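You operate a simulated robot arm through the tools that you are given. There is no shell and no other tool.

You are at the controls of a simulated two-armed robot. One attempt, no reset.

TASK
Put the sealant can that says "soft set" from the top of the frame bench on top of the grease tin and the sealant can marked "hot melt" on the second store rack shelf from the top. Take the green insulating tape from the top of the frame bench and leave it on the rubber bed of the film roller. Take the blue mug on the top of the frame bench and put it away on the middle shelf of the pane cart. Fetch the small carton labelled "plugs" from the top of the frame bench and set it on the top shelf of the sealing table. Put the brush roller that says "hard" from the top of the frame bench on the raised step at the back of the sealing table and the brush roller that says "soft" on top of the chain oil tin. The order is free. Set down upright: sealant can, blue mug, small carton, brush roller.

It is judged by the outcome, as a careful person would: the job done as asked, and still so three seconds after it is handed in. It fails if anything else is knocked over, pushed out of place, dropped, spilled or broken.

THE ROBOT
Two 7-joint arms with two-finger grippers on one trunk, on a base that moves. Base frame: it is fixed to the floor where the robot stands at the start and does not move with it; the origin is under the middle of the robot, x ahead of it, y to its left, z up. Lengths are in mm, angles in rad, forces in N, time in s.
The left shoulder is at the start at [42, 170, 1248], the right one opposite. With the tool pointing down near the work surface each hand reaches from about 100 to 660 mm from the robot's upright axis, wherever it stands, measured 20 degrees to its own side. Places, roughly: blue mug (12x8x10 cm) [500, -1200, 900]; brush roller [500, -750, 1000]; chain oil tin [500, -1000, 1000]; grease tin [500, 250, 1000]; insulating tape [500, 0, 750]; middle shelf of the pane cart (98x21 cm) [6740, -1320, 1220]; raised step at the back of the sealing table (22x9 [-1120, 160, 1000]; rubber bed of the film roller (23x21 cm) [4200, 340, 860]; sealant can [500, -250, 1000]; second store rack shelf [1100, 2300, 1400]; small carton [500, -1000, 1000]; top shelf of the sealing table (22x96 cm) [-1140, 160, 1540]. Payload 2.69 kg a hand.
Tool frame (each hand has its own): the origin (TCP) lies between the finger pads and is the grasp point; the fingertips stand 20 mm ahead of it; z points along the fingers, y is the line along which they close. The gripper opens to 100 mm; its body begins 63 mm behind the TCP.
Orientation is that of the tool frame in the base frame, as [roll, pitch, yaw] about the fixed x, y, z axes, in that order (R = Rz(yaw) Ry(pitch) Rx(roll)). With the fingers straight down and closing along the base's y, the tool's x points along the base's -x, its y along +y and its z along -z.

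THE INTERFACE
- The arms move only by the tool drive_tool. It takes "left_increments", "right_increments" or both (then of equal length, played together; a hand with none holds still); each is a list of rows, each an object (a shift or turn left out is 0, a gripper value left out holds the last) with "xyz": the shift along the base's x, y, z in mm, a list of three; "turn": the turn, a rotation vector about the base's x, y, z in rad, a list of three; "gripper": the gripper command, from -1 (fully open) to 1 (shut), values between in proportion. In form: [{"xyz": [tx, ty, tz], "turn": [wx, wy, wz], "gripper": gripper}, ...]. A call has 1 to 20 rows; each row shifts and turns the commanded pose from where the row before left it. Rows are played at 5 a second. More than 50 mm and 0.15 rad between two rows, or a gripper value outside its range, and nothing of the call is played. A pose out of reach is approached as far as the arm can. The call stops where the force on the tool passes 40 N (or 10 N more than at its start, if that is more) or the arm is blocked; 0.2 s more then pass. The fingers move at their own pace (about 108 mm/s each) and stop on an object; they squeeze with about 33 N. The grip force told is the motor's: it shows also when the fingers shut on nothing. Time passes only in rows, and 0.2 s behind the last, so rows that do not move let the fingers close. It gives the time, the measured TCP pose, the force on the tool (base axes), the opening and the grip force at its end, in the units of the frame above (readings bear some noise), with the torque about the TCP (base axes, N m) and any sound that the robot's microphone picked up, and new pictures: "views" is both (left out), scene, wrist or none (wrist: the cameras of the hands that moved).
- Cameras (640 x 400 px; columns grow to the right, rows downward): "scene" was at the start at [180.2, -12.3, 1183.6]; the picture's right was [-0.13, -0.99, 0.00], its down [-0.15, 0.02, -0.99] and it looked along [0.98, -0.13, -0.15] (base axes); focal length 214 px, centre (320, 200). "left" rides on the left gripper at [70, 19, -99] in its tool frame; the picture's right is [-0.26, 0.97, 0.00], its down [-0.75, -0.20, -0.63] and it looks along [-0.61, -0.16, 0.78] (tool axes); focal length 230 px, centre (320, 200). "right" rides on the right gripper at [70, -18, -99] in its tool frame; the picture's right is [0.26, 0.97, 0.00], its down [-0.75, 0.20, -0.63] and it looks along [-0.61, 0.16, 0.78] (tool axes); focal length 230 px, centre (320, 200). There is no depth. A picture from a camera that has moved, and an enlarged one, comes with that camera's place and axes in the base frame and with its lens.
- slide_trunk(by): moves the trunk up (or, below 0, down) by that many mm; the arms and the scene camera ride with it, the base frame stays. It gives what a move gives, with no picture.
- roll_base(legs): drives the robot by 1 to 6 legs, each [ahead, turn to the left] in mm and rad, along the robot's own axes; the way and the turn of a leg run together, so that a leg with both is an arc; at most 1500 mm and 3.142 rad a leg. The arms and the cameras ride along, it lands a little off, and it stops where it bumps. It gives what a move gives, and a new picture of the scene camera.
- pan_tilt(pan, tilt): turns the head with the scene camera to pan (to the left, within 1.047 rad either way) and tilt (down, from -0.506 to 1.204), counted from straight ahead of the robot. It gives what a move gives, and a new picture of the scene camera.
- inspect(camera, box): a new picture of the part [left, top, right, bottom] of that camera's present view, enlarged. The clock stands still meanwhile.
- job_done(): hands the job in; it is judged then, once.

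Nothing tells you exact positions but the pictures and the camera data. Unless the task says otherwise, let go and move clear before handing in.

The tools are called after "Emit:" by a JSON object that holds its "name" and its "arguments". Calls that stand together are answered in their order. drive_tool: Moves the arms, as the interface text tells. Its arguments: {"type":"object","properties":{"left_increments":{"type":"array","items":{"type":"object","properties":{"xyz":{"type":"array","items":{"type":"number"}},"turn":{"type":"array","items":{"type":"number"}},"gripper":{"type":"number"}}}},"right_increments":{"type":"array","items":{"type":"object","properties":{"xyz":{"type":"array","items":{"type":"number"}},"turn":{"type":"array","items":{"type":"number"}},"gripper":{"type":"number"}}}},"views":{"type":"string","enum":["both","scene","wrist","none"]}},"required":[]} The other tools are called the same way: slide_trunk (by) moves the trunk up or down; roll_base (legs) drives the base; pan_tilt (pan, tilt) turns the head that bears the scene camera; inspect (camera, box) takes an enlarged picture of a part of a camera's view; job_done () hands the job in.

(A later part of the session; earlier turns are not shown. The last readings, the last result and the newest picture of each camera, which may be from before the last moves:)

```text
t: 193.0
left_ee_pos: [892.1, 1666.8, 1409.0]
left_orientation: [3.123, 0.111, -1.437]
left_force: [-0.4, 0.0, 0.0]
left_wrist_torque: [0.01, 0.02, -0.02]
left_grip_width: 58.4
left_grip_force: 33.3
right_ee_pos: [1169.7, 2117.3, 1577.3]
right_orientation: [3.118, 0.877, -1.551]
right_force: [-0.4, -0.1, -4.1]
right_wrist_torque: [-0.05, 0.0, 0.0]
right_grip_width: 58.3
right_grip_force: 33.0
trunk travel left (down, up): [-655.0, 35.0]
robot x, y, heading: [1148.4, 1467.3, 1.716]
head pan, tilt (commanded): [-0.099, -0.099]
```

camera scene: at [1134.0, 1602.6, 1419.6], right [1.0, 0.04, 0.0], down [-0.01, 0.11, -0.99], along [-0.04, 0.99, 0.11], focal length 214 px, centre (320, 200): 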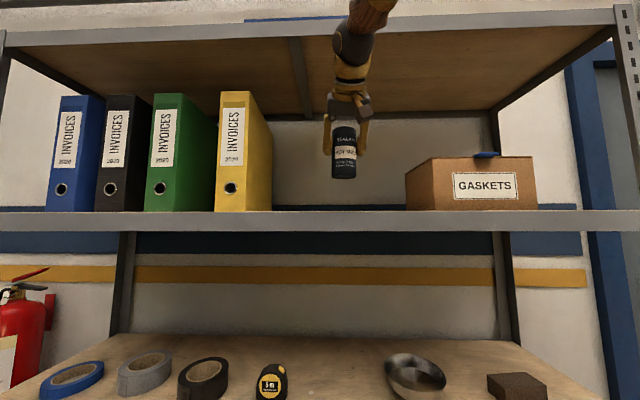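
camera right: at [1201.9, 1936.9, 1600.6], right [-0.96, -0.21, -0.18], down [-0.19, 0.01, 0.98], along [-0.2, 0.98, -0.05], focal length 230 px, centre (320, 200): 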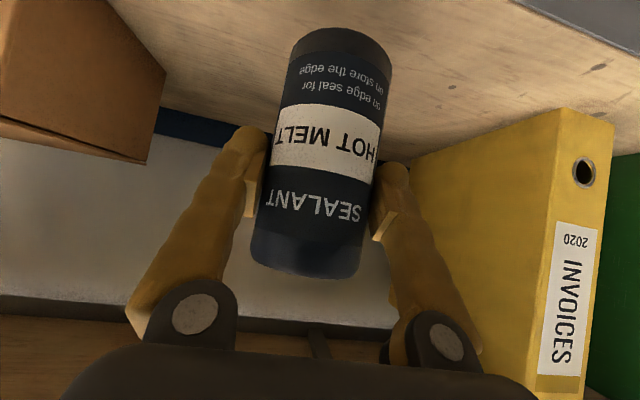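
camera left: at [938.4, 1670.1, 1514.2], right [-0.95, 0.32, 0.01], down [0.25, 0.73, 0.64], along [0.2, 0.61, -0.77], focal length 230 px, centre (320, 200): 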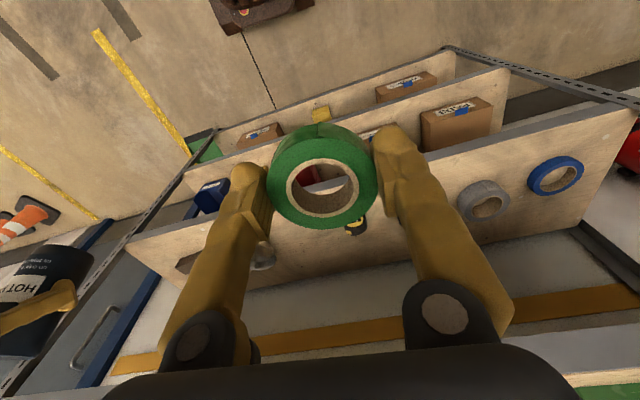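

Settled now. I level the can and move to just above the placing point.

Emit:
{"name": "drive_tool", "arguments": {"right_increments": [{"xyz": [-1, 6, -9], "turn": [-0.018, -0.003, -0.003]}, {"xyz": [-1, 6, -9], "turn": [-0.018, -0.003, -0.003]}, {"xyz": [-1, 6, -9], "turn": [-0.018, -0.003, -0.003]}, {"xyz": [-1, 6, -9], "turn": [-0.018, -0.003, -0.003]}, {"xyz": [0, 0, 0]}, {"xyz": [0, 0, 0]}]}}

```text
t: 194.1
left_ee_pos: [895.0, 1643.6, 1413.3]
left_orientation: [3.127, 0.133, -1.429]
left_force: [0.7, -0.2, -0.3]
left_wrist_torque: [0.11, -0.02, 0.0]
left_grip_width: 58.2
left_grip_force: 33.0
right_ee_pos: [1170.0, 2113.1, 1554.4]
right_orientation: [3.133, 0.822, -1.553]
right_force: [0.5, -1.4, -4.5]
right_wrist_torque: [0.03, -0.01, 0.02]
right_grip_width: 58.2
right_grip_force: 33.3
trunk travel left (down, up): [-655.0, 35.0]
robot x, y, heading: [1146.1, 1467.6, 1.714]
head pan, tilt (commanded): [-0.099, -0.099]
stopped in row 5 (right hand): the arm was blocked; the commanded pose is now the measured one
camera scene: at [1127.5, 1642.9, 1385.2], right [1.0, 0.04, 0.0], down [0.0, 0.08, -1.0], along [-0.04, 1.0, 0.08], focal length 214 px, centre (320, 200)
camera right: at [1190.7, 1994.9, 1569.4], right [-0.96, -0.2, -0.18], down [-0.2, 0.05, 0.98], along [-0.19, 0.98, -0.08], focal length 230 px, centre (320, 200)
```

scene: 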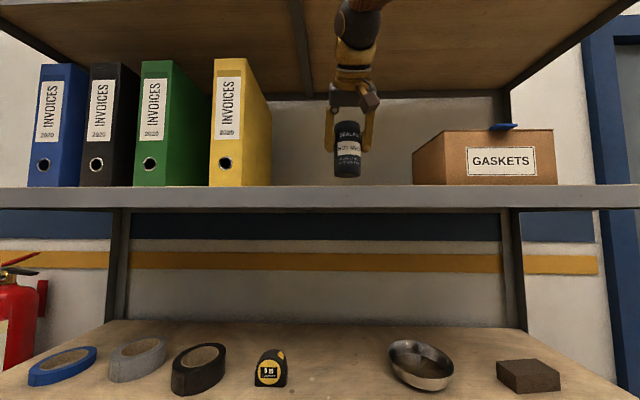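
right: 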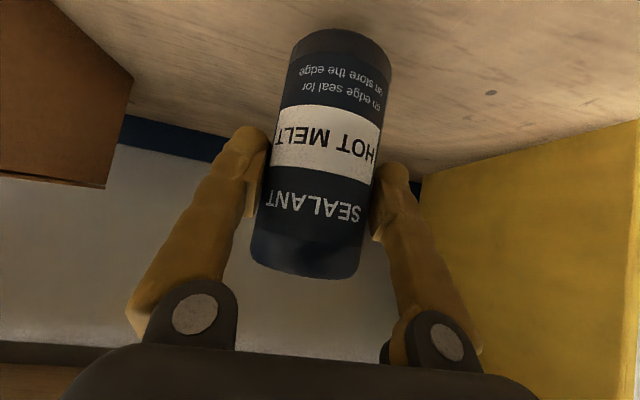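

The base/body sway seems to trip the block detection. I wait for it to settle, then use very gentle steps.

Emit:
{"name": "slide_trunk", "arguments": {"by": 0}}

Emit:
{"name": "slide_trunk", "arguments": {"by": 0}}

Emit:
{"name": "slide_trunk", "arguments": {"by": 0}}

Emit:
{"name": "slide_trunk", "arguments": {"by": 0}}

Emit:
{"name": "pan_tilt", "arguments": {"pan": -0.1, "tilt": 0.0}}

```text
t: 194.6
left_ee_pos: [895.2, 1646.9, 1413.0]
left_orientation: [3.126, 0.128, -1.429]
left_force: [-0.5, 0.9, 1.1]
left_wrist_torque: [0.0, -0.01, 0.02]
left_grip_width: 58.3
left_grip_force: 32.9
right_ee_pos: [1169.6, 2119.7, 1552.4]
right_orientation: [3.134, 0.82, -1.554]
right_force: [0.1, -0.7, -4.1]
right_wrist_torque: [-0.03, 0.0, -0.01]
right_grip_width: 58.2
right_grip_force: 32.7
trunk travel left (down, up): [-655.0, 35.0]
robot x, y, heading: [1146.9, 1469.2, 1.717]
head pan, tilt (commanded): [-0.099, -0.099]
```

```text
t: 195.1
left_ee_pos: [895.9, 1648.2, 1412.1]
left_orientation: [3.125, 0.128, -1.429]
left_force: [-0.8, -0.3, -0.4]
left_wrist_torque: [-0.04, -0.03, -0.02]
left_grip_width: 58.5
left_grip_force: 33.2
right_ee_pos: [1169.6, 2120.0, 1551.7]
right_orientation: [3.132, 0.82, -1.556]
right_force: [-0.6, 0.6, -3.6]
right_wrist_torque: [-0.02, -0.01, -0.01]
right_grip_width: 58.1
right_grip_force: 32.3
trunk travel left (down, up): [-655.0, 35.0]
robot x, y, heading: [1150.5, 1466.8, 1.713]
head pan, tilt (commanded): [-0.099, -0.099]
```

```text
t: 195.6
left_ee_pos: [895.8, 1649.0, 1412.5]
left_orientation: [3.125, 0.128, -1.43]
left_force: [0.4, 0.4, -1.1]
left_wrist_torque: [-0.04, 0.0, 0.04]
left_grip_width: 58.3
left_grip_force: 32.5
right_ee_pos: [1169.9, 2120.6, 1551.0]
right_orientation: [3.132, 0.819, -1.556]
right_force: [-1.3, 0.2, -4.1]
right_wrist_torque: [-0.06, 0.03, 0.01]
right_grip_width: 58.4
right_grip_force: 33.3
trunk travel left (down, up): [-655.0, 35.0]
robot x, y, heading: [1142.8, 1469.5, 1.718]
head pan, tilt (commanded): [-0.099, -0.099]
```

```text
t: 196.1
left_ee_pos: [895.6, 1648.4, 1411.5]
left_orientation: [3.123, 0.128, -1.431]
left_force: [-0.4, 0.3, -1.0]
left_wrist_torque: [-0.01, 0.01, -0.04]
left_grip_width: 58.6
left_grip_force: 33.3
right_ee_pos: [1169.7, 2119.2, 1551.3]
right_orientation: [3.133, 0.818, -1.555]
right_force: [-0.4, 0.0, -4.4]
right_wrist_torque: [-0.07, 0.0, -0.01]
right_grip_width: 58.3
right_grip_force: 32.7
trunk travel left (down, up): [-655.0, 35.0]
robot x, y, heading: [1150.4, 1463.0, 1.712]
head pan, tilt (commanded): [-0.099, -0.099]
```

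```text
t: 196.8
left_ee_pos: [894.8, 1647.2, 1413.1]
left_orientation: [3.122, 0.127, -1.432]
left_force: [-0.6, 0.7, 0.7]
left_wrist_torque: [0.01, 0.03, -0.04]
left_grip_width: 58.4
left_grip_force: 32.6
right_ee_pos: [1170.4, 2118.8, 1550.3]
right_orientation: [3.133, 0.817, -1.553]
right_force: [0.3, 0.8, -4.2]
right_wrist_torque: [-0.02, -0.02, 0.03]
right_grip_width: 58.3
right_grip_force: 32.4
trunk travel left (down, up): [-655.0, 35.0]
robot x, y, heading: [1148.4, 1466.8, 1.712]
head pan, tilt (commanded): [-0.099, 0.0]
camera scene: at [1127.3, 1649.2, 1375.8], right [1.0, 0.04, 0.0], down [0.0, -0.02, -1.0], along [-0.04, 1.0, -0.02], focal length 214 px, centre (320, 200)
```

scene: 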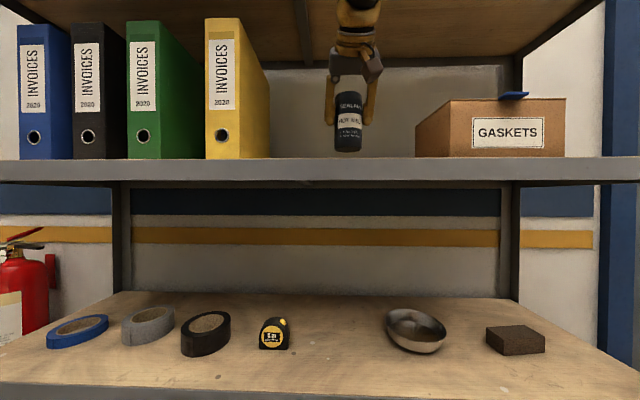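

The can is upright over the shelf, 82 mm in from the front edge, bottom ≈30 mm above the surface. I lower gently.

Emit:
{"name": "drive_tool", "arguments": {"right_increments": [{"xyz": [0, 0, -4], "turn": [-0.002, 0, 0]}, {"xyz": [0, 0, -4], "turn": [-0.002, 0, 0]}, {"xyz": [0, 0, -4], "turn": [-0.002, 0, 0]}, {"xyz": [0, 0, -4], "turn": [-0.002, 0, 0]}, {"xyz": [0, 0, -3], "turn": [-0.002, 0, 0]}], "views": "none"}}

```text
t: 198.0
left_ee_pos: [893.6, 1647.1, 1413.0]
left_orientation: [3.124, 0.127, -1.432]
left_force: [0.1, 0.1, -0.1]
left_wrist_torque: [-0.04, 0.05, 0.02]
left_grip_width: 58.4
left_grip_force: 32.7
right_ee_pos: [1170.5, 2118.4, 1532.1]
right_orientation: [3.133, 0.811, -1.555]
right_force: [0.1, -0.2, -4.4]
right_wrist_torque: [-0.02, -0.02, 0.01]
right_grip_width: 58.5
right_grip_force: 33.1
trunk travel left (down, up): [-655.0, 35.0]
robot x, y, heading: [1149.2, 1463.6, 1.722]
head pan, tilt (commanded): [-0.099, 0.0]
```

Emit:
{"name": "drive_tool", "arguments": {"right_increments": [{"xyz": [0, 0, -3]}, {"xyz": [0, 0, -3]}, {"xyz": [0, 0, 0]}], "views": "none"}}

Emit:
{"name": "drive_tool", "arguments": {"right_increments": [{"xyz": [0, 0, -3]}, {"xyz": [0, 0, 0]}], "views": "none"}}

Emit:
{"name": "inspect", "arguments": {"camera": "scene", "box": [240, 50, 480, 200]}}

```text
t: 198.8
left_ee_pos: [895.0, 1646.3, 1413.4]
left_orientation: [3.124, 0.129, -1.431]
left_force: [0.1, 0.1, 0.2]
left_wrist_torque: [0.01, 0.01, 0.02]
left_grip_width: 58.5
left_grip_force: 32.7
right_ee_pos: [1170.0, 2118.4, 1526.6]
right_orientation: [3.13, 0.81, -1.556]
right_force: [-0.3, 0.1, -4.8]
right_wrist_torque: [-0.02, 0.03, -0.02]
right_grip_width: 57.9
right_grip_force: 33.4
trunk travel left (down, up): [-655.0, 35.0]
robot x, y, heading: [1147.2, 1466.5, 1.714]
head pan, tilt (commanded): [-0.099, 0.0]
```

```text
t: 199.4
left_ee_pos: [895.5, 1647.3, 1412.4]
left_orientation: [3.124, 0.127, -1.431]
left_force: [-0.8, 0.9, -0.2]
left_wrist_torque: [0.01, 0.0, -0.01]
left_grip_width: 58.5
left_grip_force: 33.0
right_ee_pos: [1168.6, 2120.2, 1525.1]
right_orientation: [3.134, 0.81, -1.556]
right_force: [0.6, -0.1, -4.3]
right_wrist_torque: [-0.06, -0.01, -0.02]
right_grip_width: 58.4
right_grip_force: 33.1
trunk travel left (down, up): [-655.0, 35.0]
robot x, y, heading: [1147.3, 1467.0, 1.709]
head pan, tilt (commanded): [-0.099, 0.0]
```

```text
2.67 times, centred on (360, 125) of scene
camera zoom: at [1127.4, 1649.2, 1375.7], right [1.0, 0.05, 0.0], down [0.0, -0.02, -1.0], along [-0.04, 1.0, -0.02], focal length 572 px, centre (213, 400)
```

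zoom: 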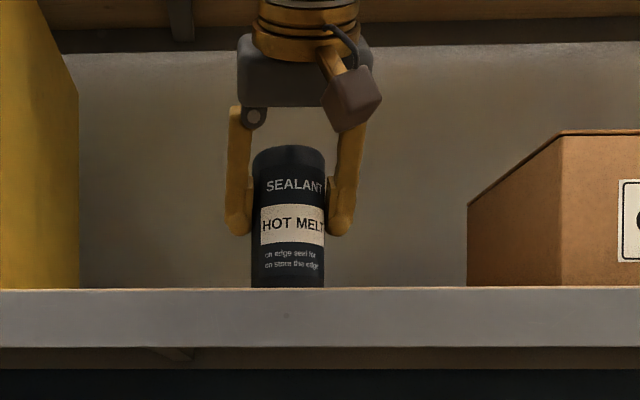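

Very close to the surface. I continue down in 2 mm steps until I feel contact.

Emit:
{"name": "drive_tool", "arguments": {"right_increments": [{"xyz": [0, 0, -2]}, {"xyz": [0, 0, -1]}, {"xyz": [0, 0, 0]}], "views": "none"}}

Emit:
{"name": "drive_tool", "arguments": {"right_increments": [{"xyz": [0, 0, -2]}, {"xyz": [0, 0, -1]}, {"xyz": [0, 0, 0]}], "views": "none"}}

Emit:
{"name": "drive_tool", "arguments": {"right_increments": [{"xyz": [0, 0, -2]}, {"xyz": [0, 0, 0]}], "views": "none"}}

```text
t: 200.2
left_ee_pos: [893.9, 1646.5, 1413.1]
left_orientation: [3.125, 0.127, -1.43]
left_force: [-0.2, 0.2, -0.9]
left_wrist_torque: [-0.01, -0.01, -0.01]
left_grip_width: 58.6
left_grip_force: 33.2
right_ee_pos: [1169.7, 2119.1, 1522.1]
right_orientation: [3.134, 0.812, -1.554]
right_force: [-0.3, 1.6, 1.8]
right_wrist_torque: [0.29, 0.0, 0.05]
right_grip_width: 58.2
right_grip_force: 33.2
trunk travel left (down, up): [-655.0, 35.0]
robot x, y, heading: [1141.1, 1467.4, 1.721]
head pan, tilt (commanded): [-0.099, 0.0]
```

```text
t: 201.0
left_ee_pos: [894.7, 1646.3, 1412.7]
left_orientation: [3.128, 0.13, -1.431]
left_force: [0.1, 0.0, -0.3]
left_wrist_torque: [0.0, 0.03, 0.0]
left_grip_width: 58.3
left_grip_force: 33.2
right_ee_pos: [1169.9, 2116.8, 1521.2]
right_orientation: [3.13, 0.815, -1.555]
right_force: [-1.2, 5.0, 17.7]
right_wrist_torque: [0.74, -0.05, 0.04]
right_grip_width: 58.3
right_grip_force: 33.4
trunk travel left (down, up): [-655.0, 35.0]
robot x, y, heading: [1145.2, 1470.2, 1.716]
head pan, tilt (commanded): [-0.099, 0.0]
```

```text
t: 201.6
left_ee_pos: [893.9, 1644.1, 1412.4]
left_orientation: [3.127, 0.129, -1.43]
left_force: [0.7, 0.3, 0.1]
left_wrist_torque: [0.01, -0.01, -0.02]
left_grip_width: 58.3
left_grip_force: 32.7
right_ee_pos: [1168.3, 2116.2, 1518.3]
right_orientation: [3.132, 0.818, -1.556]
right_force: [-2.6, 4.4, 22.9]
right_wrist_torque: [0.33, -0.08, 0.02]
right_grip_width: 58.2
right_grip_force: 33.1
trunk travel left (down, up): [-655.0, 35.0]
robot x, y, heading: [1146.0, 1462.9, 1.72]
head pan, tilt (commanded): [-0.099, 0.0]
```

Contact made (≈20 N) and the can is seated. I open the fingers, check, then back away.

Emit:
{"name": "drive_tool", "arguments": {"right_increments": [{"gripper": -0.2}, {"gripper": -0.3}, {"gripper": -0.6}, {"gripper": -1}, {"gripper": -1}], "views": "wrist"}}

Emit:
{"name": "inspect", "arguments": {"camera": "scene", "box": [240, 50, 480, 200]}}

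```text
t: 202.8
left_ee_pos: [894.1, 1647.0, 1412.9]
left_orientation: [3.123, 0.128, -1.43]
left_force: [0.5, 1.1, 0.0]
left_wrist_torque: [0.03, -0.01, 0.0]
left_grip_width: 58.6
left_grip_force: 33.4
right_ee_pos: [1169.8, 2118.8, 1515.9]
right_orientation: [3.134, 0.81, -1.555]
right_force: [-0.6, -0.2, -0.9]
right_wrist_torque: [0.01, -0.01, 0.0]
right_grip_width: 99.9
right_grip_force: 0.1
trunk travel left (down, up): [-655.0, 35.0]
robot x, y, heading: [1146.3, 1466.6, 1.718]
head pan, tilt (commanded): [-0.099, 0.0]
camera right: at [1190.8, 2000.0, 1532.7], right [-0.96, -0.2, -0.18], down [-0.2, 0.06, 0.98], along [-0.19, 0.98, -0.09], focal length 230 px, centre (320, 200)
```

right: 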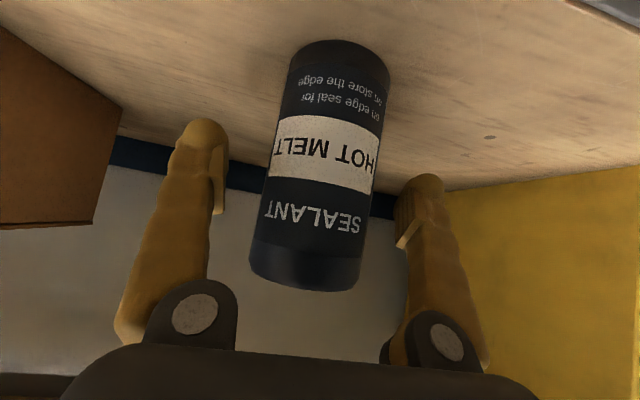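

```text
2.67 times, centred on (360, 125) of scene
camera zoom: at [1127.3, 1648.8, 1375.8], right [1.0, 0.04, 0.0], down [0.0, -0.02, -1.0], along [-0.04, 1.0, -0.02], focal length 572 px, centre (213, 400)
```

zoom: 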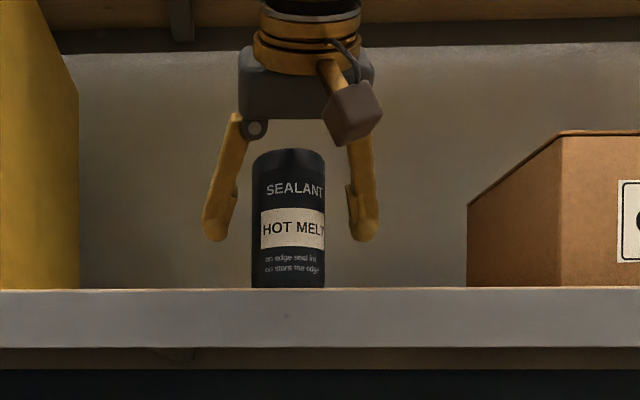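

The can stands upright on the second shelf. I withdraw along the finger direction.

Emit:
{"name": "drive_tool", "arguments": {"right_increments": [{"xyz": [0, -8, 8]}, {"xyz": [0, -12, 12]}, {"xyz": [0, -14, 14]}, {"xyz": [0, -14, 14]}, {"xyz": [0, -14, 14]}, {"xyz": [0, -16, 10]}, {"xyz": [0, -20, 5]}, {"xyz": [0, -20, 0]}, {"xyz": [0, -20, 0]}, {"xyz": [0, 0, 0]}]}}

```text
t: 205.0
left_ee_pos: [895.1, 1645.6, 1412.8]
left_orientation: [3.124, 0.127, -1.431]
left_force: [-1.1, 0.1, -0.6]
left_wrist_torque: [0.0, 0.02, 0.02]
left_grip_width: 58.8
left_grip_force: 32.5
right_ee_pos: [1169.4, 1985.1, 1577.5]
right_orientation: [3.137, 0.778, -1.55]
right_force: [0.3, 0.2, 0.2]
right_wrist_torque: [0.0, 0.01, 0.0]
right_grip_width: 100.2
right_grip_force: 0.1
trunk travel left (down, up): [-655.0, 35.0]
robot x, y, heading: [1147.2, 1465.0, 1.71]
head pan, tilt (commanded): [-0.099, 0.0]
camera scene: at [1127.6, 1649.5, 1375.7], right [1.0, 0.04, 0.0], down [0.0, -0.02, -1.0], along [-0.04, 1.0, -0.02], focal length 214 px, centre (320, 200)
camera right: at [1189.7, 1868.0, 1598.7], right [-0.96, -0.21, -0.18], down [-0.2, 0.09, 0.98], along [-0.18, 0.97, -0.13], focal length 230 px, centre (320, 200)
```

scene: 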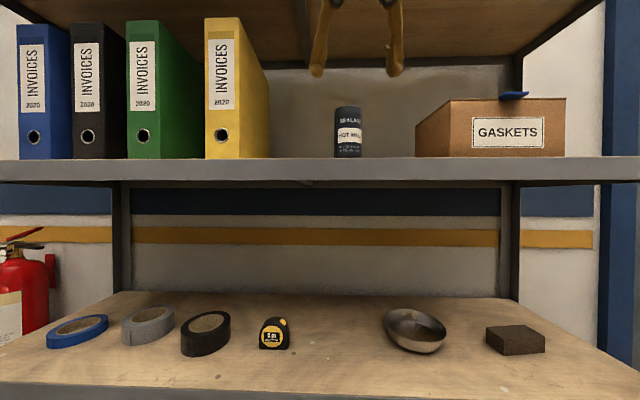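
right: 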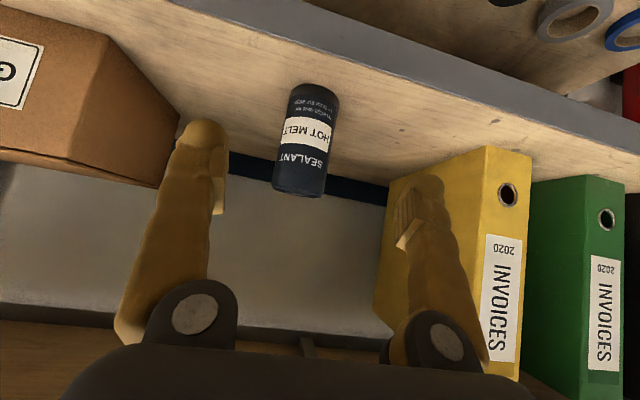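

Hot-melt is delivered. I back away from the rack, then lower the trunk.

Emit:
{"name": "roll_base", "arguments": {"legs": [[-330, 0]]}}

Emit:
{"name": "slide_trunk", "arguments": {"by": -175}}

Emit:
{"name": "slide_trunk", "arguments": {"by": 0}}

Emit:
{"name": "slide_trunk", "arguments": {"by": 0}}

Emit:
{"name": "slide_trunk", "arguments": {"by": 0}}

```text
t: 206.4
left_ee_pos: [910.8, 1524.4, 1406.9]
left_orientation: [3.121, 0.111, -1.432]
left_force: [1.1, -3.1, 0.0]
left_wrist_torque: [0.25, 0.08, 0.01]
left_grip_width: 58.6
left_grip_force: 33.1
right_ee_pos: [1188.7, 1861.9, 1582.1]
right_orientation: [3.128, 0.791, -1.561]
right_force: [0.6, -1.9, -0.3]
right_wrist_torque: [0.19, 0.04, 0.07]
right_grip_width: 100.0
right_grip_force: 0.0
trunk travel left (down, up): [-655.0, 35.0]
robot x, y, heading: [1171.3, 1330.3, 1.714]
head pan, tilt (commanded): [-0.099, 0.0]
stopped in leg 1: the robot was blocked; the commanded pose is now the measured one
camera scene: at [1148.4, 1503.1, 1376.7], right [1.0, 0.04, 0.0], down [0.0, -0.01, -1.0], along [-0.04, 1.0, -0.01], focal length 214 px, centre (320, 200)
```

scene: 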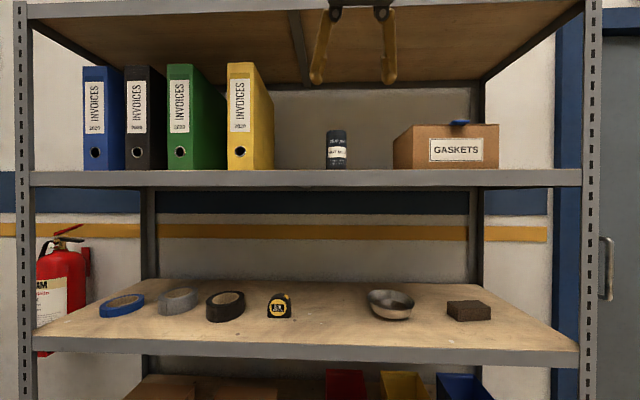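

```text
t: 208.3
left_ee_pos: [912.0, 1528.4, 1232.2]
left_orientation: [3.121, 0.106, -1.433]
left_force: [-0.4, 0.8, -0.5]
left_wrist_torque: [-0.1, 0.0, 0.02]
left_grip_width: 58.5
left_grip_force: 33.2
right_ee_pos: [1188.2, 1865.9, 1404.4]
right_orientation: [3.13, 0.783, -1.56]
right_force: [0.1, 1.8, -2.5]
right_wrist_torque: [0.01, 0.06, 0.03]
right_grip_width: 99.8
right_grip_force: 0.1
trunk travel left (down, up): [-480.0, 210.0]
robot x, y, heading: [1166.4, 1326.4, 1.715]
head pan, tilt (commanded): [-0.099, 0.0]
```

```text
t: 208.8
left_ee_pos: [918.6, 1483.3, 1239.0]
left_orientation: [3.12, 0.148, -1.437]
left_force: [0.0, 1.4, -0.5]
left_wrist_torque: [-0.14, 0.0, 0.04]
left_grip_width: 58.6
left_grip_force: 33.2
right_ee_pos: [1195.4, 1815.3, 1424.8]
right_orientation: [3.123, 0.822, -1.563]
right_force: [-0.1, 1.0, 0.5]
right_wrist_torque: [-0.07, -0.06, -0.04]
right_grip_width: 100.0
right_grip_force: 0.0
trunk travel left (down, up): [-480.0, 210.0]
robot x, y, heading: [1167.7, 1326.1, 1.713]
head pan, tilt (commanded): [-0.099, 0.0]
```

```text
t: 209.3
left_ee_pos: [912.6, 1520.3, 1233.0]
left_orientation: [3.12, 0.115, -1.432]
left_force: [0.6, -0.7, -3.5]
left_wrist_torque: [0.04, 0.02, -0.01]
left_grip_width: 58.6
left_grip_force: 33.3
right_ee_pos: [1190.1, 1856.9, 1408.2]
right_orientation: [3.13, 0.79, -1.562]
right_force: [-0.1, 2.2, -1.4]
right_wrist_torque: [0.01, 0.02, -0.01]
right_grip_width: 100.0
right_grip_force: 0.0
trunk travel left (down, up): [-480.0, 210.0]
robot x, y, heading: [1165.4, 1325.6, 1.712]
head pan, tilt (commanded): [-0.099, 0.0]
```

```text
t: 209.8
left_ee_pos: [914.4, 1495.0, 1236.6]
left_orientation: [3.118, 0.136, -1.439]
left_force: [-0.4, 1.0, 0.2]
left_wrist_torque: [0.02, 0.03, -0.01]
left_grip_width: 58.4
left_grip_force: 32.9
right_ee_pos: [1193.8, 1828.9, 1420.2]
right_orientation: [3.125, 0.815, -1.562]
right_force: [-0.8, 0.5, 0.0]
right_wrist_torque: [0.0, -0.06, -0.01]
right_grip_width: 99.8
right_grip_force: 0.0
trunk travel left (down, up): [-480.0, 210.0]
robot x, y, heading: [1169.2, 1327.3, 1.709]
head pan, tilt (commanded): [-0.099, 0.0]
```

The left hand had drifted in close to the trunk again, which blocks the base. I let it settle, then push the left hand forward and bring the right hand back to a fingers-down travel pose.

Emit:
{"name": "slide_trunk", "arguments": {"by": 0}}

Emit:
{"name": "slide_trunk", "arguments": {"by": 0}}

Emit:
{"name": "slide_trunk", "arguments": {"by": 0}}

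Emit:
{"name": "slide_trunk", "arguments": {"by": 0}}

Emit:
{"name": "drive_tool", "arguments": {"left_increments": [{"xyz": [-4, 25, -5], "turn": [-0.018, -0.0056, 0]}, {"xyz": [-4, 30, -5], "turn": [-0.018, -0.0056, 0]}, {"xyz": [-4, 30, -5], "turn": [-0.018, -0.0056, 0]}, {"xyz": [-4, 30, -5], "turn": [-0.018, -0.0056, 0]}, {"xyz": [-4, 30, -5], "turn": [-0.018, -0.0056, 0]}, {"xyz": [-4, 30, -5], "turn": [-0.018, -0.0056, 0]}, {"xyz": [-4, 30, -5], "turn": [-0.018, -0.0056, 0]}, {"xyz": [0, 0, 0]}], "right_increments": [{"xyz": [16, -8, -25], "turn": [-0.11, 0, 0]}, {"xyz": [16, -8, -30], "turn": [-0.115, 0, 0]}, {"xyz": [16, -8, -30], "turn": [-0.115, 0, 0]}, {"xyz": [16, -8, -30], "turn": [-0.115, 0, 0]}, {"xyz": [16, -8, -30], "turn": [-0.115, 0, 0]}, {"xyz": [16, -8, -30], "turn": [-0.115, 0, 0]}, {"xyz": [16, -8, -30], "turn": [-0.115, 0, 0]}, {"xyz": [0, 0, 0]}]}}

```text
t: 210.3
left_ee_pos: [917.1, 1495.9, 1241.3]
left_orientation: [3.131, 0.142, -1.424]
left_force: [0.5, 0.0, -0.1]
left_wrist_torque: [0.0, -0.01, -0.03]
left_grip_width: 58.5
left_grip_force: 33.5
right_ee_pos: [1194.6, 1824.1, 1422.1]
right_orientation: [3.122, 0.818, -1.561]
right_force: [-0.8, -0.3, 0.7]
right_wrist_torque: [0.06, -0.01, -0.01]
right_grip_width: 100.3
right_grip_force: 0.0
trunk travel left (down, up): [-480.0, 210.0]
robot x, y, heading: [1169.5, 1327.7, 1.711]
head pan, tilt (commanded): [-0.099, 0.0]
```

```text
t: 210.8
left_ee_pos: [917.6, 1500.3, 1239.8]
left_orientation: [3.134, 0.139, -1.422]
left_force: [0.7, -1.2, -0.1]
left_wrist_torque: [0.06, 0.04, 0.02]
left_grip_width: 58.4
left_grip_force: 32.8
right_ee_pos: [1193.6, 1829.0, 1420.2]
right_orientation: [3.124, 0.815, -1.562]
right_force: [0.3, -0.9, 0.1]
right_wrist_torque: [0.03, 0.01, 0.0]
right_grip_width: 99.8
right_grip_force: 0.0
trunk travel left (down, up): [-480.0, 210.0]
robot x, y, heading: [1167.9, 1330.9, 1.718]
head pan, tilt (commanded): [-0.099, 0.0]
```

```text
t: 211.3
left_ee_pos: [916.3, 1501.4, 1239.1]
left_orientation: [3.133, 0.137, -1.423]
left_force: [0.7, 0.2, -0.4]
left_wrist_torque: [0.05, -0.02, 0.03]
left_grip_width: 58.3
left_grip_force: 32.9
right_ee_pos: [1193.3, 1830.1, 1420.4]
right_orientation: [3.125, 0.812, -1.562]
right_force: [0.4, -0.5, 0.4]
right_wrist_torque: [0.01, -0.04, -0.02]
right_grip_width: 100.1
right_grip_force: 0.0
trunk travel left (down, up): [-480.0, 210.0]
robot x, y, heading: [1167.0, 1330.9, 1.717]
head pan, tilt (commanded): [-0.099, 0.0]
```

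```text
t: 211.8
left_ee_pos: [915.9, 1502.1, 1238.9]
left_orientation: [3.134, 0.138, -1.423]
left_force: [-0.7, -0.4, 0.1]
left_wrist_torque: [-0.02, 0.0, -0.01]
left_grip_width: 58.5
left_grip_force: 32.9
right_ee_pos: [1192.7, 1831.9, 1419.3]
right_orientation: [3.126, 0.812, -1.562]
right_force: [0.6, -0.3, -0.2]
right_wrist_torque: [-0.01, 0.01, -0.03]
right_grip_width: 100.1
right_grip_force: 0.0
trunk travel left (down, up): [-480.0, 210.0]
robot x, y, heading: [1167.1, 1327.4, 1.71]
head pan, tilt (commanded): [-0.099, 0.0]
```

```text
t: 213.6
left_ee_pos: [887.1, 1702.2, 1202.0]
left_orientation: [-3.14, 0.007, -1.433]
left_force: [-0.1, 0.1, 0.0]
left_wrist_torque: [0.05, 0.05, -0.02]
left_grip_width: 58.4
left_grip_force: 33.2
right_ee_pos: [1304.0, 1775.8, 1215.6]
right_orientation: [3.119, 0.011, -1.564]
right_force: [0.0, 0.2, 0.4]
right_wrist_torque: [0.04, -0.03, 0.0]
right_grip_width: 99.9
right_grip_force: 0.0
trunk travel left (down, up): [-480.0, 210.0]
robot x, y, heading: [1166.4, 1327.7, 1.715]
head pan, tilt (commanded): [-0.099, 0.0]
camera scene: at [1147.8, 1505.6, 1201.1], right [1.0, 0.04, 0.0], down [0.0, -0.02, -1.0], along [-0.04, 1.0, -0.02], focal length 214 px, centre (320, 200)
camera right: at [1325.3, 1705.7, 1312.6], right [-0.96, -0.26, 0.02], down [-0.19, 0.74, 0.64], along [-0.18, 0.61, -0.77], focal length 230 px, centre (320, 200)
camera left: at [878.5, 1629.7, 1300.6], right [-0.99, 0.12, 0.0], down [0.1, 0.77, 0.63], along [0.08, 0.63, -0.77], focal length 230 px, centre (320, 200)
```

scene: 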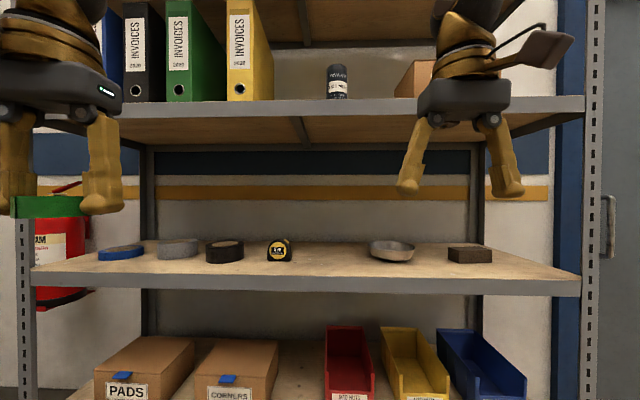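
right: 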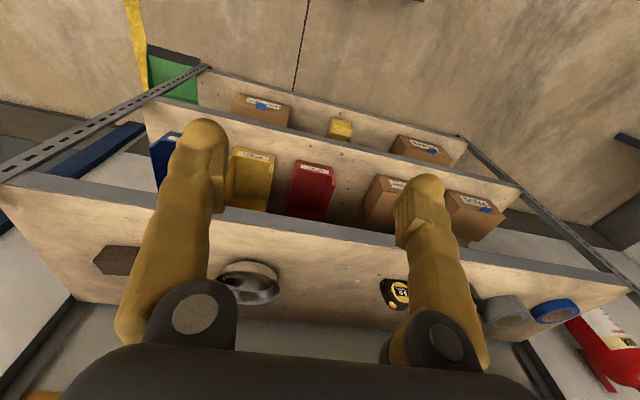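
left: 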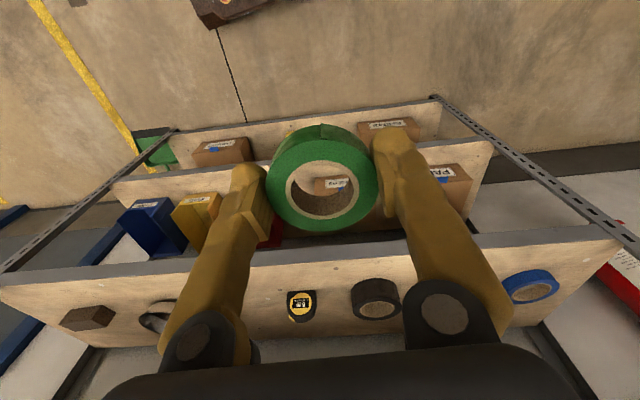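

Both hands are in a good travel posture. I turn right to face +x and drive ahead toward the film-roller desk at x≈4200.

Emit:
{"name": "roll_base", "arguments": {"legs": [[0, -1.715], [1300, 0]]}}

Emit:
{"name": "pan_tilt", "arguments": {"pan": -0.35, "tilt": 0.15}}

```text
t: 224.4
left_ee_pos: [2869.5, 1560.8, 1201.7]
left_orientation: [3.141, 0.007, -3.138]
left_force: [-0.1, 0.7, -1.5]
left_wrist_torque: [0.02, 0.02, 0.02]
left_grip_width: 58.3
left_grip_force: 33.3
right_ee_pos: [2884.7, 1137.9, 1215.1]
right_orientation: [3.118, 0.009, 3.014]
right_force: [0.3, 0.0, 0.0]
right_wrist_torque: [-0.02, 0.0, 0.01]
right_grip_width: 99.8
right_grip_force: 0.0
trunk travel left (down, up): [-480.0, 210.0]
robot x, y, heading: [2454.6, 1333.4, 0.007]
head pan, tilt (commanded): [-0.099, 0.0]
camera scene: at [2636.6, 1327.1, 1200.8], right [-0.09, -1.0, 0.0], down [-0.02, 0.0, -1.0], along [1.0, -0.09, -0.02], focal length 214 px, centre (320, 200)
```

scene: 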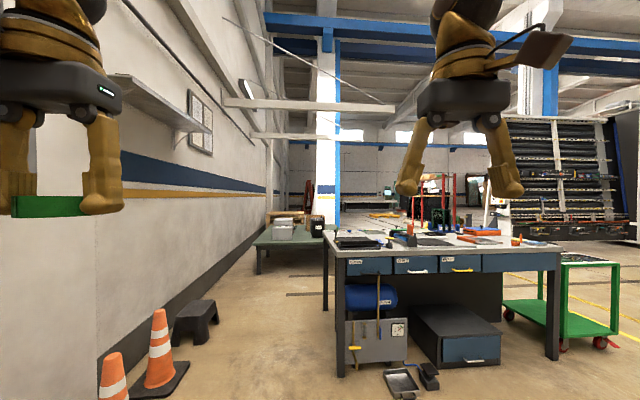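

```text
t: 225.1
left_ee_pos: [2848.6, 1561.4, 1209.0]
left_orientation: [-3.141, 0.025, -3.138]
left_force: [-1.1, 0.3, -0.7]
left_wrist_torque: [0.02, -0.01, 0.0]
left_grip_width: 58.4
left_grip_force: 32.7
right_ee_pos: [2864.0, 1137.5, 1221.7]
right_orientation: [3.116, 0.028, 3.013]
right_force: [-0.8, -0.1, -0.1]
right_wrist_torque: [0.0, -0.02, 0.03]
right_grip_width: 100.0
right_grip_force: 0.0
trunk travel left (down, up): [-480.0, 210.0]
robot x, y, heading: [2455.8, 1336.4, 0.006]
head pan, tilt (commanded): [-0.351, 0.15]
camera scene: at [2632.1, 1304.2, 1187.5], right [-0.33, -0.94, 0.01], down [-0.16, 0.05, -0.99], along [0.93, -0.33, -0.16], focal length 214 px, centre (320, 200)
```

scene: 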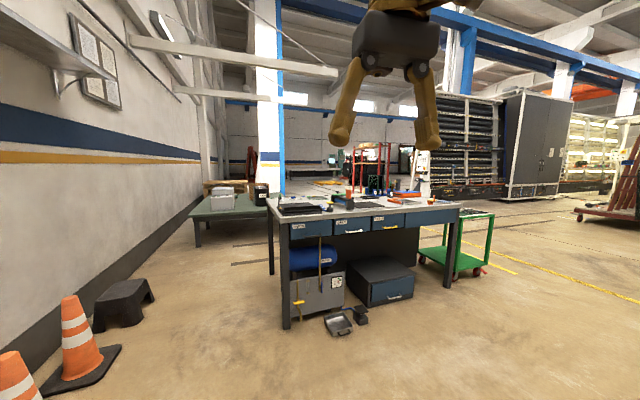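

The desk front edge is at x≈4035 with some floor items near [3930–3990, 480–680] to avoid. I drive diagonally to about [3446,346] and face the desk.

Emit:
{"name": "roll_base", "arguments": {"legs": [[0, -0.79], [1400, 0], [0, 0.785]]}}

Emit:
{"name": "pan_tilt", "arguments": {"pan": 0.0, "tilt": 0.4}}

Emit:
{"name": "inspect", "arguments": {"camera": "scene", "box": [120, 60, 520, 310]}}

```text
t: 236.3
left_ee_pos: [3852.8, 592.2, 1208.7]
left_orientation: [3.141, 0.022, -3.134]
left_force: [-0.2, 0.6, -0.5]
left_wrist_torque: [0.0, 0.03, 0.0]
left_grip_width: 58.5
left_grip_force: 32.7
right_ee_pos: [3872.2, 169.5, 1222.3]
right_orientation: [3.116, 0.026, 3.019]
right_force: [-0.9, -0.4, -0.1]
right_wrist_torque: [0.02, 0.01, 0.01]
right_grip_width: 100.0
right_grip_force: 0.0
trunk travel left (down, up): [-480.0, 210.0]
robot x, y, heading: [3464.9, 360.2, 0.012]
head pan, tilt (commanded): [-0.351, 0.15]
camera scene: at [3638.3, 330.4, 1187.2], right [-0.33, -0.94, 0.01], down [-0.16, 0.05, -0.99], along [0.93, -0.33, -0.17], focal length 214 px, centre (320, 200)
```

scene: 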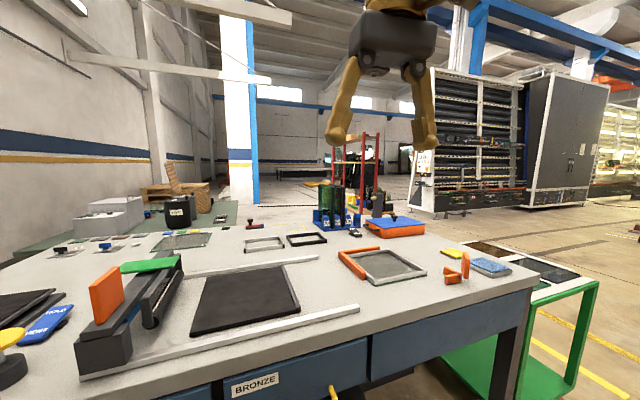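

```text
t: 237.1
left_ee_pos: [3835.0, 591.9, 1214.5]
left_orientation: [-3.141, 0.038, -3.132]
left_force: [-0.2, -0.1, -0.3]
left_wrist_torque: [0.04, 0.02, 0.0]
left_grip_width: 58.6
left_grip_force: 33.5
right_ee_pos: [3851.8, 168.7, 1227.1]
right_orientation: [3.115, 0.042, 3.019]
right_force: [-0.2, -0.1, 0.6]
right_wrist_torque: [0.02, 0.0, 0.02]
right_grip_width: 99.9
right_grip_force: 0.1
trunk travel left (down, up): [-480.0, 210.0]
robot x, y, heading: [3464.3, 359.6, 0.011]
head pan, tilt (commanded): [0.0, 0.4]
camera scene: at [3643.1, 361.9, 1163.9], right [0.01, -1.0, 0.0], down [-0.4, -0.01, -0.91], along [0.91, 0.01, -0.4], focal length 214 px, centre (320, 200)
```

scene: 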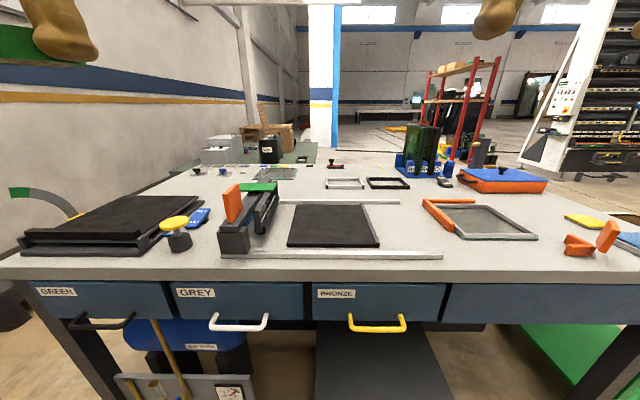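

```text
1.60 times, centred on (320, 185) of scene
camera zoom: at [3643.1, 361.9, 1163.9], right [0.01, -1.0, 0.0], down [-0.4, -0.01, -0.91], along [0.91, 0.01, -0.4], focal length 343 px, centre (320, 224)
```

zoom: 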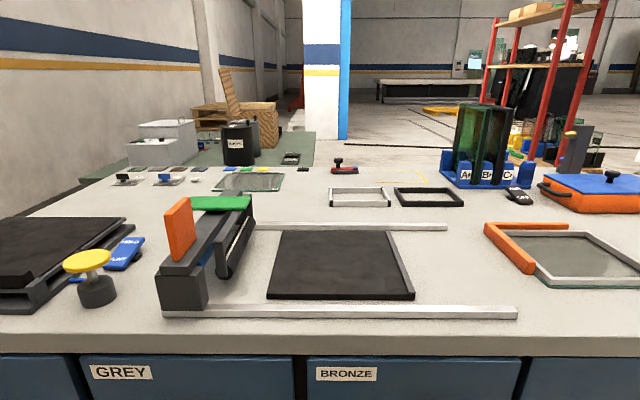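

The film roller is the unit with two rails and the black rubber bed (≈x 4056–4293, y 226–437); the roller carriage sits to its left. I move 130 mm closer and turn slightly right so the bed is on my left-hand side.

Emit:
{"name": "roll_base", "arguments": {"legs": [[130, 0], [0, -0.2]]}}

Emit:
{"name": "pan_tilt", "arguments": {"pan": 0.15, "tilt": 0.6}}

Emit:
{"name": "slide_trunk", "arguments": {"by": 0}}

Emit:
{"name": "slide_trunk", "arguments": {"by": 0}}

Emit:
{"name": "slide_trunk", "arguments": {"by": 0}}

Emit:
{"name": "slide_trunk", "arguments": {"by": 0}}

Emit:
{"name": "pan_tilt", "arguments": {"pan": 0.15, "tilt": 0.65}}

```text
t: 238.8
left_ee_pos: [3927.1, 582.8, 1225.0]
left_orientation: [3.136, 0.075, 3.123]
left_force: [-0.2, -0.1, -0.1]
left_wrist_torque: [0.02, -0.07, -0.01]
left_grip_width: 58.5
left_grip_force: 32.9
right_ee_pos: [3927.7, 158.2, 1198.1]
right_orientation: [3.129, -0.05, 2.992]
right_force: [-0.7, -0.5, -0.3]
right_wrist_torque: [0.05, -0.05, -0.01]
right_grip_width: 99.8
right_grip_force: 0.1
trunk travel left (down, up): [-480.0, 210.0]
robot x, y, heading: [3588.9, 365.6, -0.009]
head pan, tilt (commanded): [0.0, 0.4]
stopped in leg 2: the robot was blocked; the commanded pose is now the measured one
camera scene: at [3767.7, 357.3, 1164.1], right [-0.01, -1.0, 0.0], down [-0.4, 0.01, -0.92], along [0.92, -0.01, -0.4], focal length 214 px, centre (320, 200)
```

scene: 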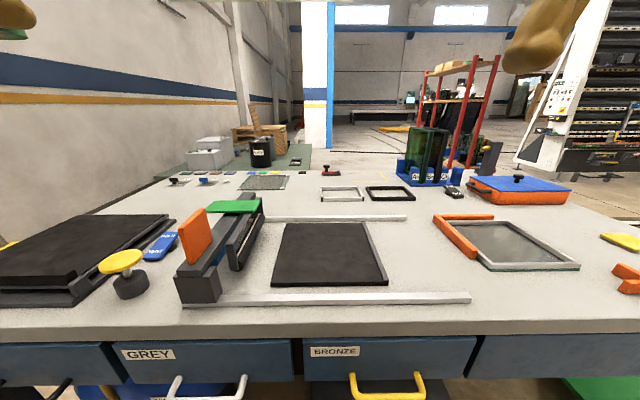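

```text
t: 239.6
left_ee_pos: [3930.7, 584.3, 1224.1]
left_orientation: [3.14, 0.072, 3.124]
left_force: [0.3, 0.0, -0.5]
left_wrist_torque: [-0.03, 0.0, 0.0]
left_grip_width: 58.5
left_grip_force: 32.7
right_ee_pos: [3931.9, 160.6, 1199.4]
right_orientation: [3.129, -0.049, 2.992]
right_force: [-0.5, -0.1, 0.1]
right_wrist_torque: [-0.01, 0.02, 0.0]
right_grip_width: 99.8
right_grip_force: 0.0
trunk travel left (down, up): [-480.0, 210.0]
robot x, y, heading: [3593.1, 360.3, -0.011]
head pan, tilt (commanded): [0.15, 0.6]
camera scene: at [3765.4, 373.2, 1145.6], right [0.14, -0.99, 0.0], down [-0.57, -0.08, -0.82], along [0.81, 0.11, -0.58], focal length 214 px, centre (320, 200)
```

scene: 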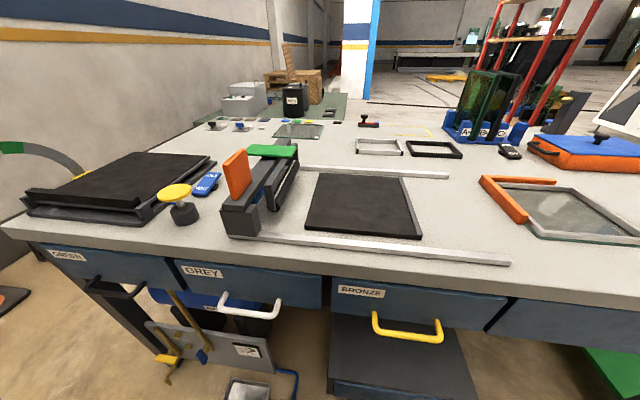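

```text
t: 240.1
left_ee_pos: [3930.8, 584.7, 1223.7]
left_orientation: [3.138, 0.071, 3.124]
left_force: [0.4, -0.2, -0.3]
left_wrist_torque: [0.01, 0.03, 0.01]
left_grip_width: 58.4
left_grip_force: 32.9
right_ee_pos: [3932.0, 159.6, 1198.4]
right_orientation: [3.128, -0.048, 2.991]
right_force: [0.6, -1.7, -0.3]
right_wrist_torque: [0.0, 0.0, -0.02]
right_grip_width: 100.1
right_grip_force: 0.1
trunk travel left (down, up): [-480.0, 210.0]
robot x, y, heading: [3590.0, 363.7, -0.008]
head pan, tilt (commanded): [0.15, 0.6]
```

```text
t: 240.6
left_ee_pos: [3930.3, 584.8, 1223.9]
left_orientation: [3.137, 0.072, 3.124]
left_force: [-0.1, 0.0, -1.1]
left_wrist_torque: [-0.01, 0.02, 0.01]
left_grip_width: 58.6
left_grip_force: 33.6
right_ee_pos: [3931.6, 159.4, 1200.1]
right_orientation: [3.132, -0.048, 2.993]
right_force: [-0.4, -0.8, 0.2]
right_wrist_torque: [-0.01, -0.01, -0.02]
right_grip_width: 100.3
right_grip_force: 0.1
trunk travel left (down, up): [-480.0, 210.0]
robot x, y, heading: [3590.9, 361.9, -0.01]
head pan, tilt (commanded): [0.15, 0.6]
```

```text
t: 241.1
left_ee_pos: [3930.0, 584.4, 1223.9]
left_orientation: [3.138, 0.072, 3.123]
left_force: [0.1, -0.7, -0.2]
left_wrist_torque: [0.0, -0.02, -0.04]
left_grip_width: 58.5
left_grip_force: 32.9
right_ee_pos: [3932.4, 159.7, 1199.9]
right_orientation: [3.13, -0.05, 2.991]
right_force: [-0.4, 0.1, -0.4]
right_wrist_torque: [0.01, -0.02, 0.02]
right_grip_width: 100.2
right_grip_force: 0.1
trunk travel left (down, up): [-480.0, 210.0]
robot x, y, heading: [3587.6, 361.9, -0.012]
head pan, tilt (commanded): [0.15, 0.6]
```

```text
t: 241.6
left_ee_pos: [3928.9, 584.7, 1223.7]
left_orientation: [3.137, 0.072, 3.121]
left_force: [-0.4, 0.7, 0.5]
left_wrist_torque: [-0.01, 0.03, 0.0]
left_grip_width: 58.6
left_grip_force: 33.0
right_ee_pos: [3932.2, 159.2, 1199.8]
right_orientation: [3.13, -0.048, 2.992]
right_force: [-0.7, 1.0, -0.1]
right_wrist_torque: [-0.04, 0.01, -0.02]
right_grip_width: 99.9
right_grip_force: 0.1
trunk travel left (down, up): [-480.0, 210.0]
robot x, y, heading: [3588.5, 364.2, -0.012]
head pan, tilt (commanded): [0.15, 0.6]
```

```text
t: 242.2
left_ee_pos: [3931.2, 584.5, 1224.0]
left_orientation: [3.138, 0.072, 3.123]
left_force: [-0.3, -0.1, 0.0]
left_wrist_torque: [-0.02, 0.02, 0.03]
left_grip_width: 58.4
left_grip_force: 33.4
right_ee_pos: [3931.5, 160.4, 1198.2]
right_orientation: [3.129, -0.049, 2.991]
right_force: [-0.1, -0.3, -0.4]
right_wrist_torque: [-0.02, -0.04, 0.01]
right_grip_width: 100.0
right_grip_force: 0.0
trunk travel left (down, up): [-480.0, 210.0]
robot x, y, heading: [3590.5, 363.9, -0.012]
head pan, tilt (commanded): [0.15, 0.649]
camera scene: at [3762.9, 372.6, 1141.4], right [0.14, -0.99, 0.0], down [-0.61, -0.08, -0.79], along [0.78, 0.11, -0.62], focal length 214 px, centre (320, 200)
```

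scene: 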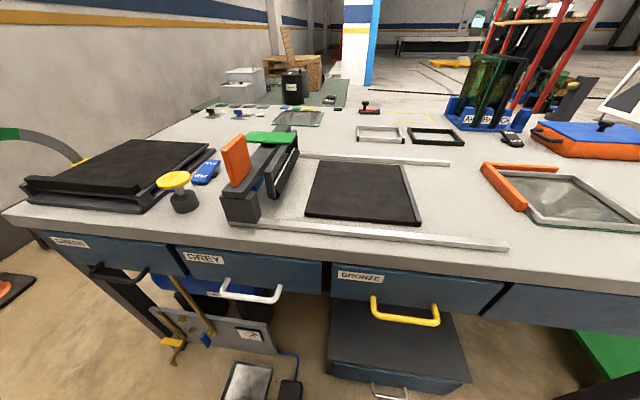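

The turn was blocked but I'm well placed anyway: the bed spans about x 4065–4290, y 226–443. I move the left hand with the tape over the bed centre.

Emit:
{"name": "drive_tool", "arguments": {"left_increments": [{"xyz": [20, -15, 0], "turn": [0, 0.008, 0]}, {"xyz": [28, -28, 0], "turn": [0, 0.008, 0]}, {"xyz": [28, -28, -8], "turn": [0, 0.008, 0]}, {"xyz": [28, -28, -8], "turn": [0, 0.008, 0]}, {"xyz": [28, -28, -8], "turn": [0, 0.008, 0]}, {"xyz": [28, -28, -8], "turn": [0, 0.008, 0]}, {"xyz": [28, -28, -8], "turn": [0, 0.008, 0]}, {"xyz": [28, -28, -8], "turn": [0, 0.008, 0]}, {"xyz": [28, -28, -8], "turn": [0, 0.008, 0]}, {"xyz": [0, 0, -20]}, {"xyz": [0, 0, -30]}, {"xyz": [0, 0, -30]}, {"xyz": [0, 0, 0]}, {"xyz": [0, 0, 0]}]}}

```text
t: 244.2
left_ee_pos: [4154.2, 344.1, 1184.1]
left_orientation: [3.135, 0.015, 3.111]
left_force: [-0.2, -0.7, 0.0]
left_wrist_torque: [0.04, -0.09, -0.01]
left_grip_width: 58.3
left_grip_force: 33.0
left hand out of reach, approached as far as the arm can: row 9
right_ee_pos: [3905.7, 159.9, 1184.2]
right_orientation: [3.139, -0.103, 2.991]
right_force: [-0.1, 0.5, -0.2]
right_wrist_torque: [-0.03, -0.1, -0.07]
right_grip_width: 100.2
right_grip_force: 0.2
trunk travel left (down, up): [-480.0, 210.0]
robot x, y, heading: [3592.5, 361.4, -0.011]
head pan, tilt (commanded): [0.15, 0.649]
stopped in row 9 (left hand): the arm was blocked; the commanded pose is now the measured one
camera scene: at [3761.3, 371.9, 1141.7], right [0.14, -0.99, 0.0], down [-0.61, -0.08, -0.79], along [0.78, 0.11, -0.62], focal length 214 px, centre (320, 200)
camera left: at [4083.9, 363.8, 1282.2], right [0.29, 0.96, 0.01], down [0.73, -0.23, 0.64], along [0.62, -0.18, -0.77], focal length 230 px, centre (320, 200)
```

scene: 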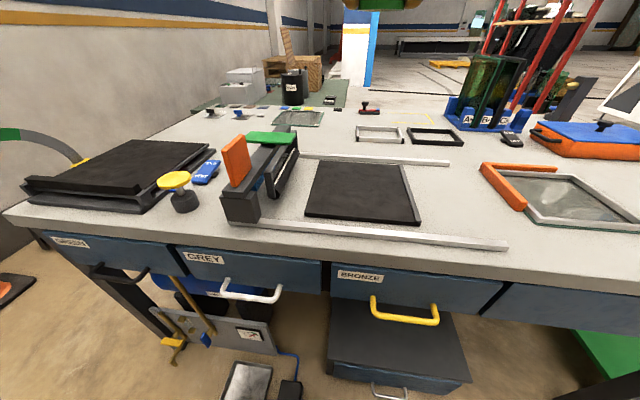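
left: 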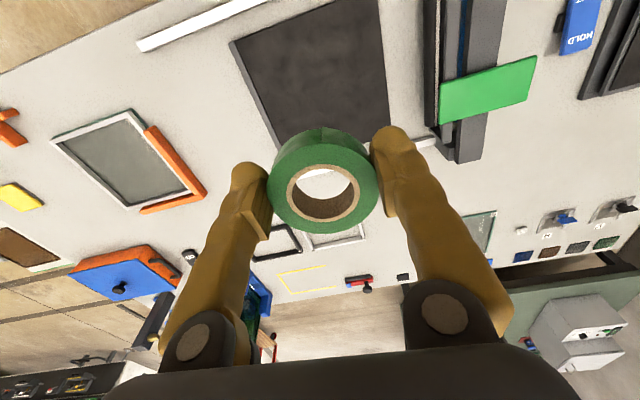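

The hand is already over the bed at [4154,344]. I descend straight down.

Emit:
{"name": "drive_tool", "arguments": {"left_increments": [{"xyz": [0, 0, -15], "turn": [0, 0.003, 0]}, {"xyz": [0, 0, -25], "turn": [0, 0.003, 0]}, {"xyz": [0, 0, -30], "turn": [0, 0.003, 0]}, {"xyz": [0, 0, -30], "turn": [0, 0.003, 0]}, {"xyz": [0, 0, -30], "turn": [0, 0.003, 0]}, {"xyz": [0, 0, -30]}, {"xyz": [0, 0, -20]}, {"xyz": [0, 0, 0]}]}}

```text
t: 244.5
left_ee_pos: [4137.9, 343.9, 1187.8]
left_orientation: [3.133, 0.031, 3.11]
left_force: [-0.1, -0.6, -1.4]
left_wrist_torque: [0.0, -0.04, -0.02]
left_grip_width: 58.3
left_grip_force: 33.0
right_ee_pos: [3882.4, 159.9, 1171.7]
right_orientation: [-3.138, -0.157, 2.989]
right_force: [0.2, -1.1, 0.2]
right_wrist_torque: [0.02, -0.03, 0.0]
right_grip_width: 100.0
right_grip_force: 0.1
trunk travel left (down, up): [-480.0, 210.0]
robot x, y, heading: [3587.7, 362.5, -0.008]
head pan, tilt (commanded): [0.15, 0.649]
stopped in row 1 (left hand): the arm was blocked; the commanded pose is now the measured one
camera scene: at [3762.3, 371.7, 1141.5], right [0.14, -0.99, 0.0], down [-0.61, -0.08, -0.79], along [0.78, 0.11, -0.62], focal length 214 px, centre (320, 200)
camera left: at [4066.7, 362.8, 1284.5], right [0.29, 0.96, 0.02], down [0.72, -0.23, 0.65], along [0.63, -0.18, -0.76], focal length 230 px, centre (320, 200)
```

scene: 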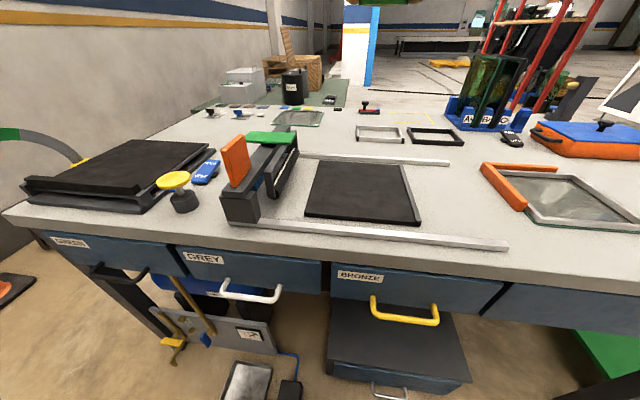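
left: 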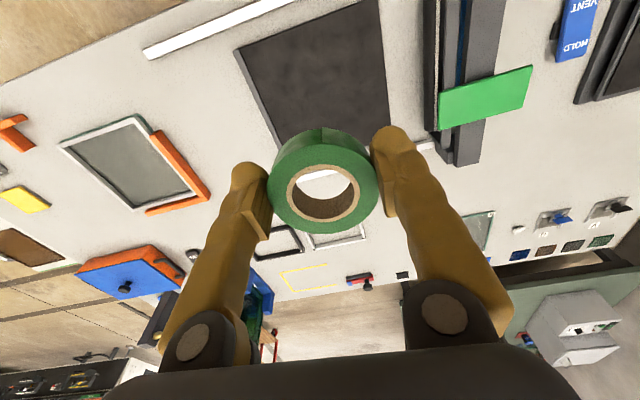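

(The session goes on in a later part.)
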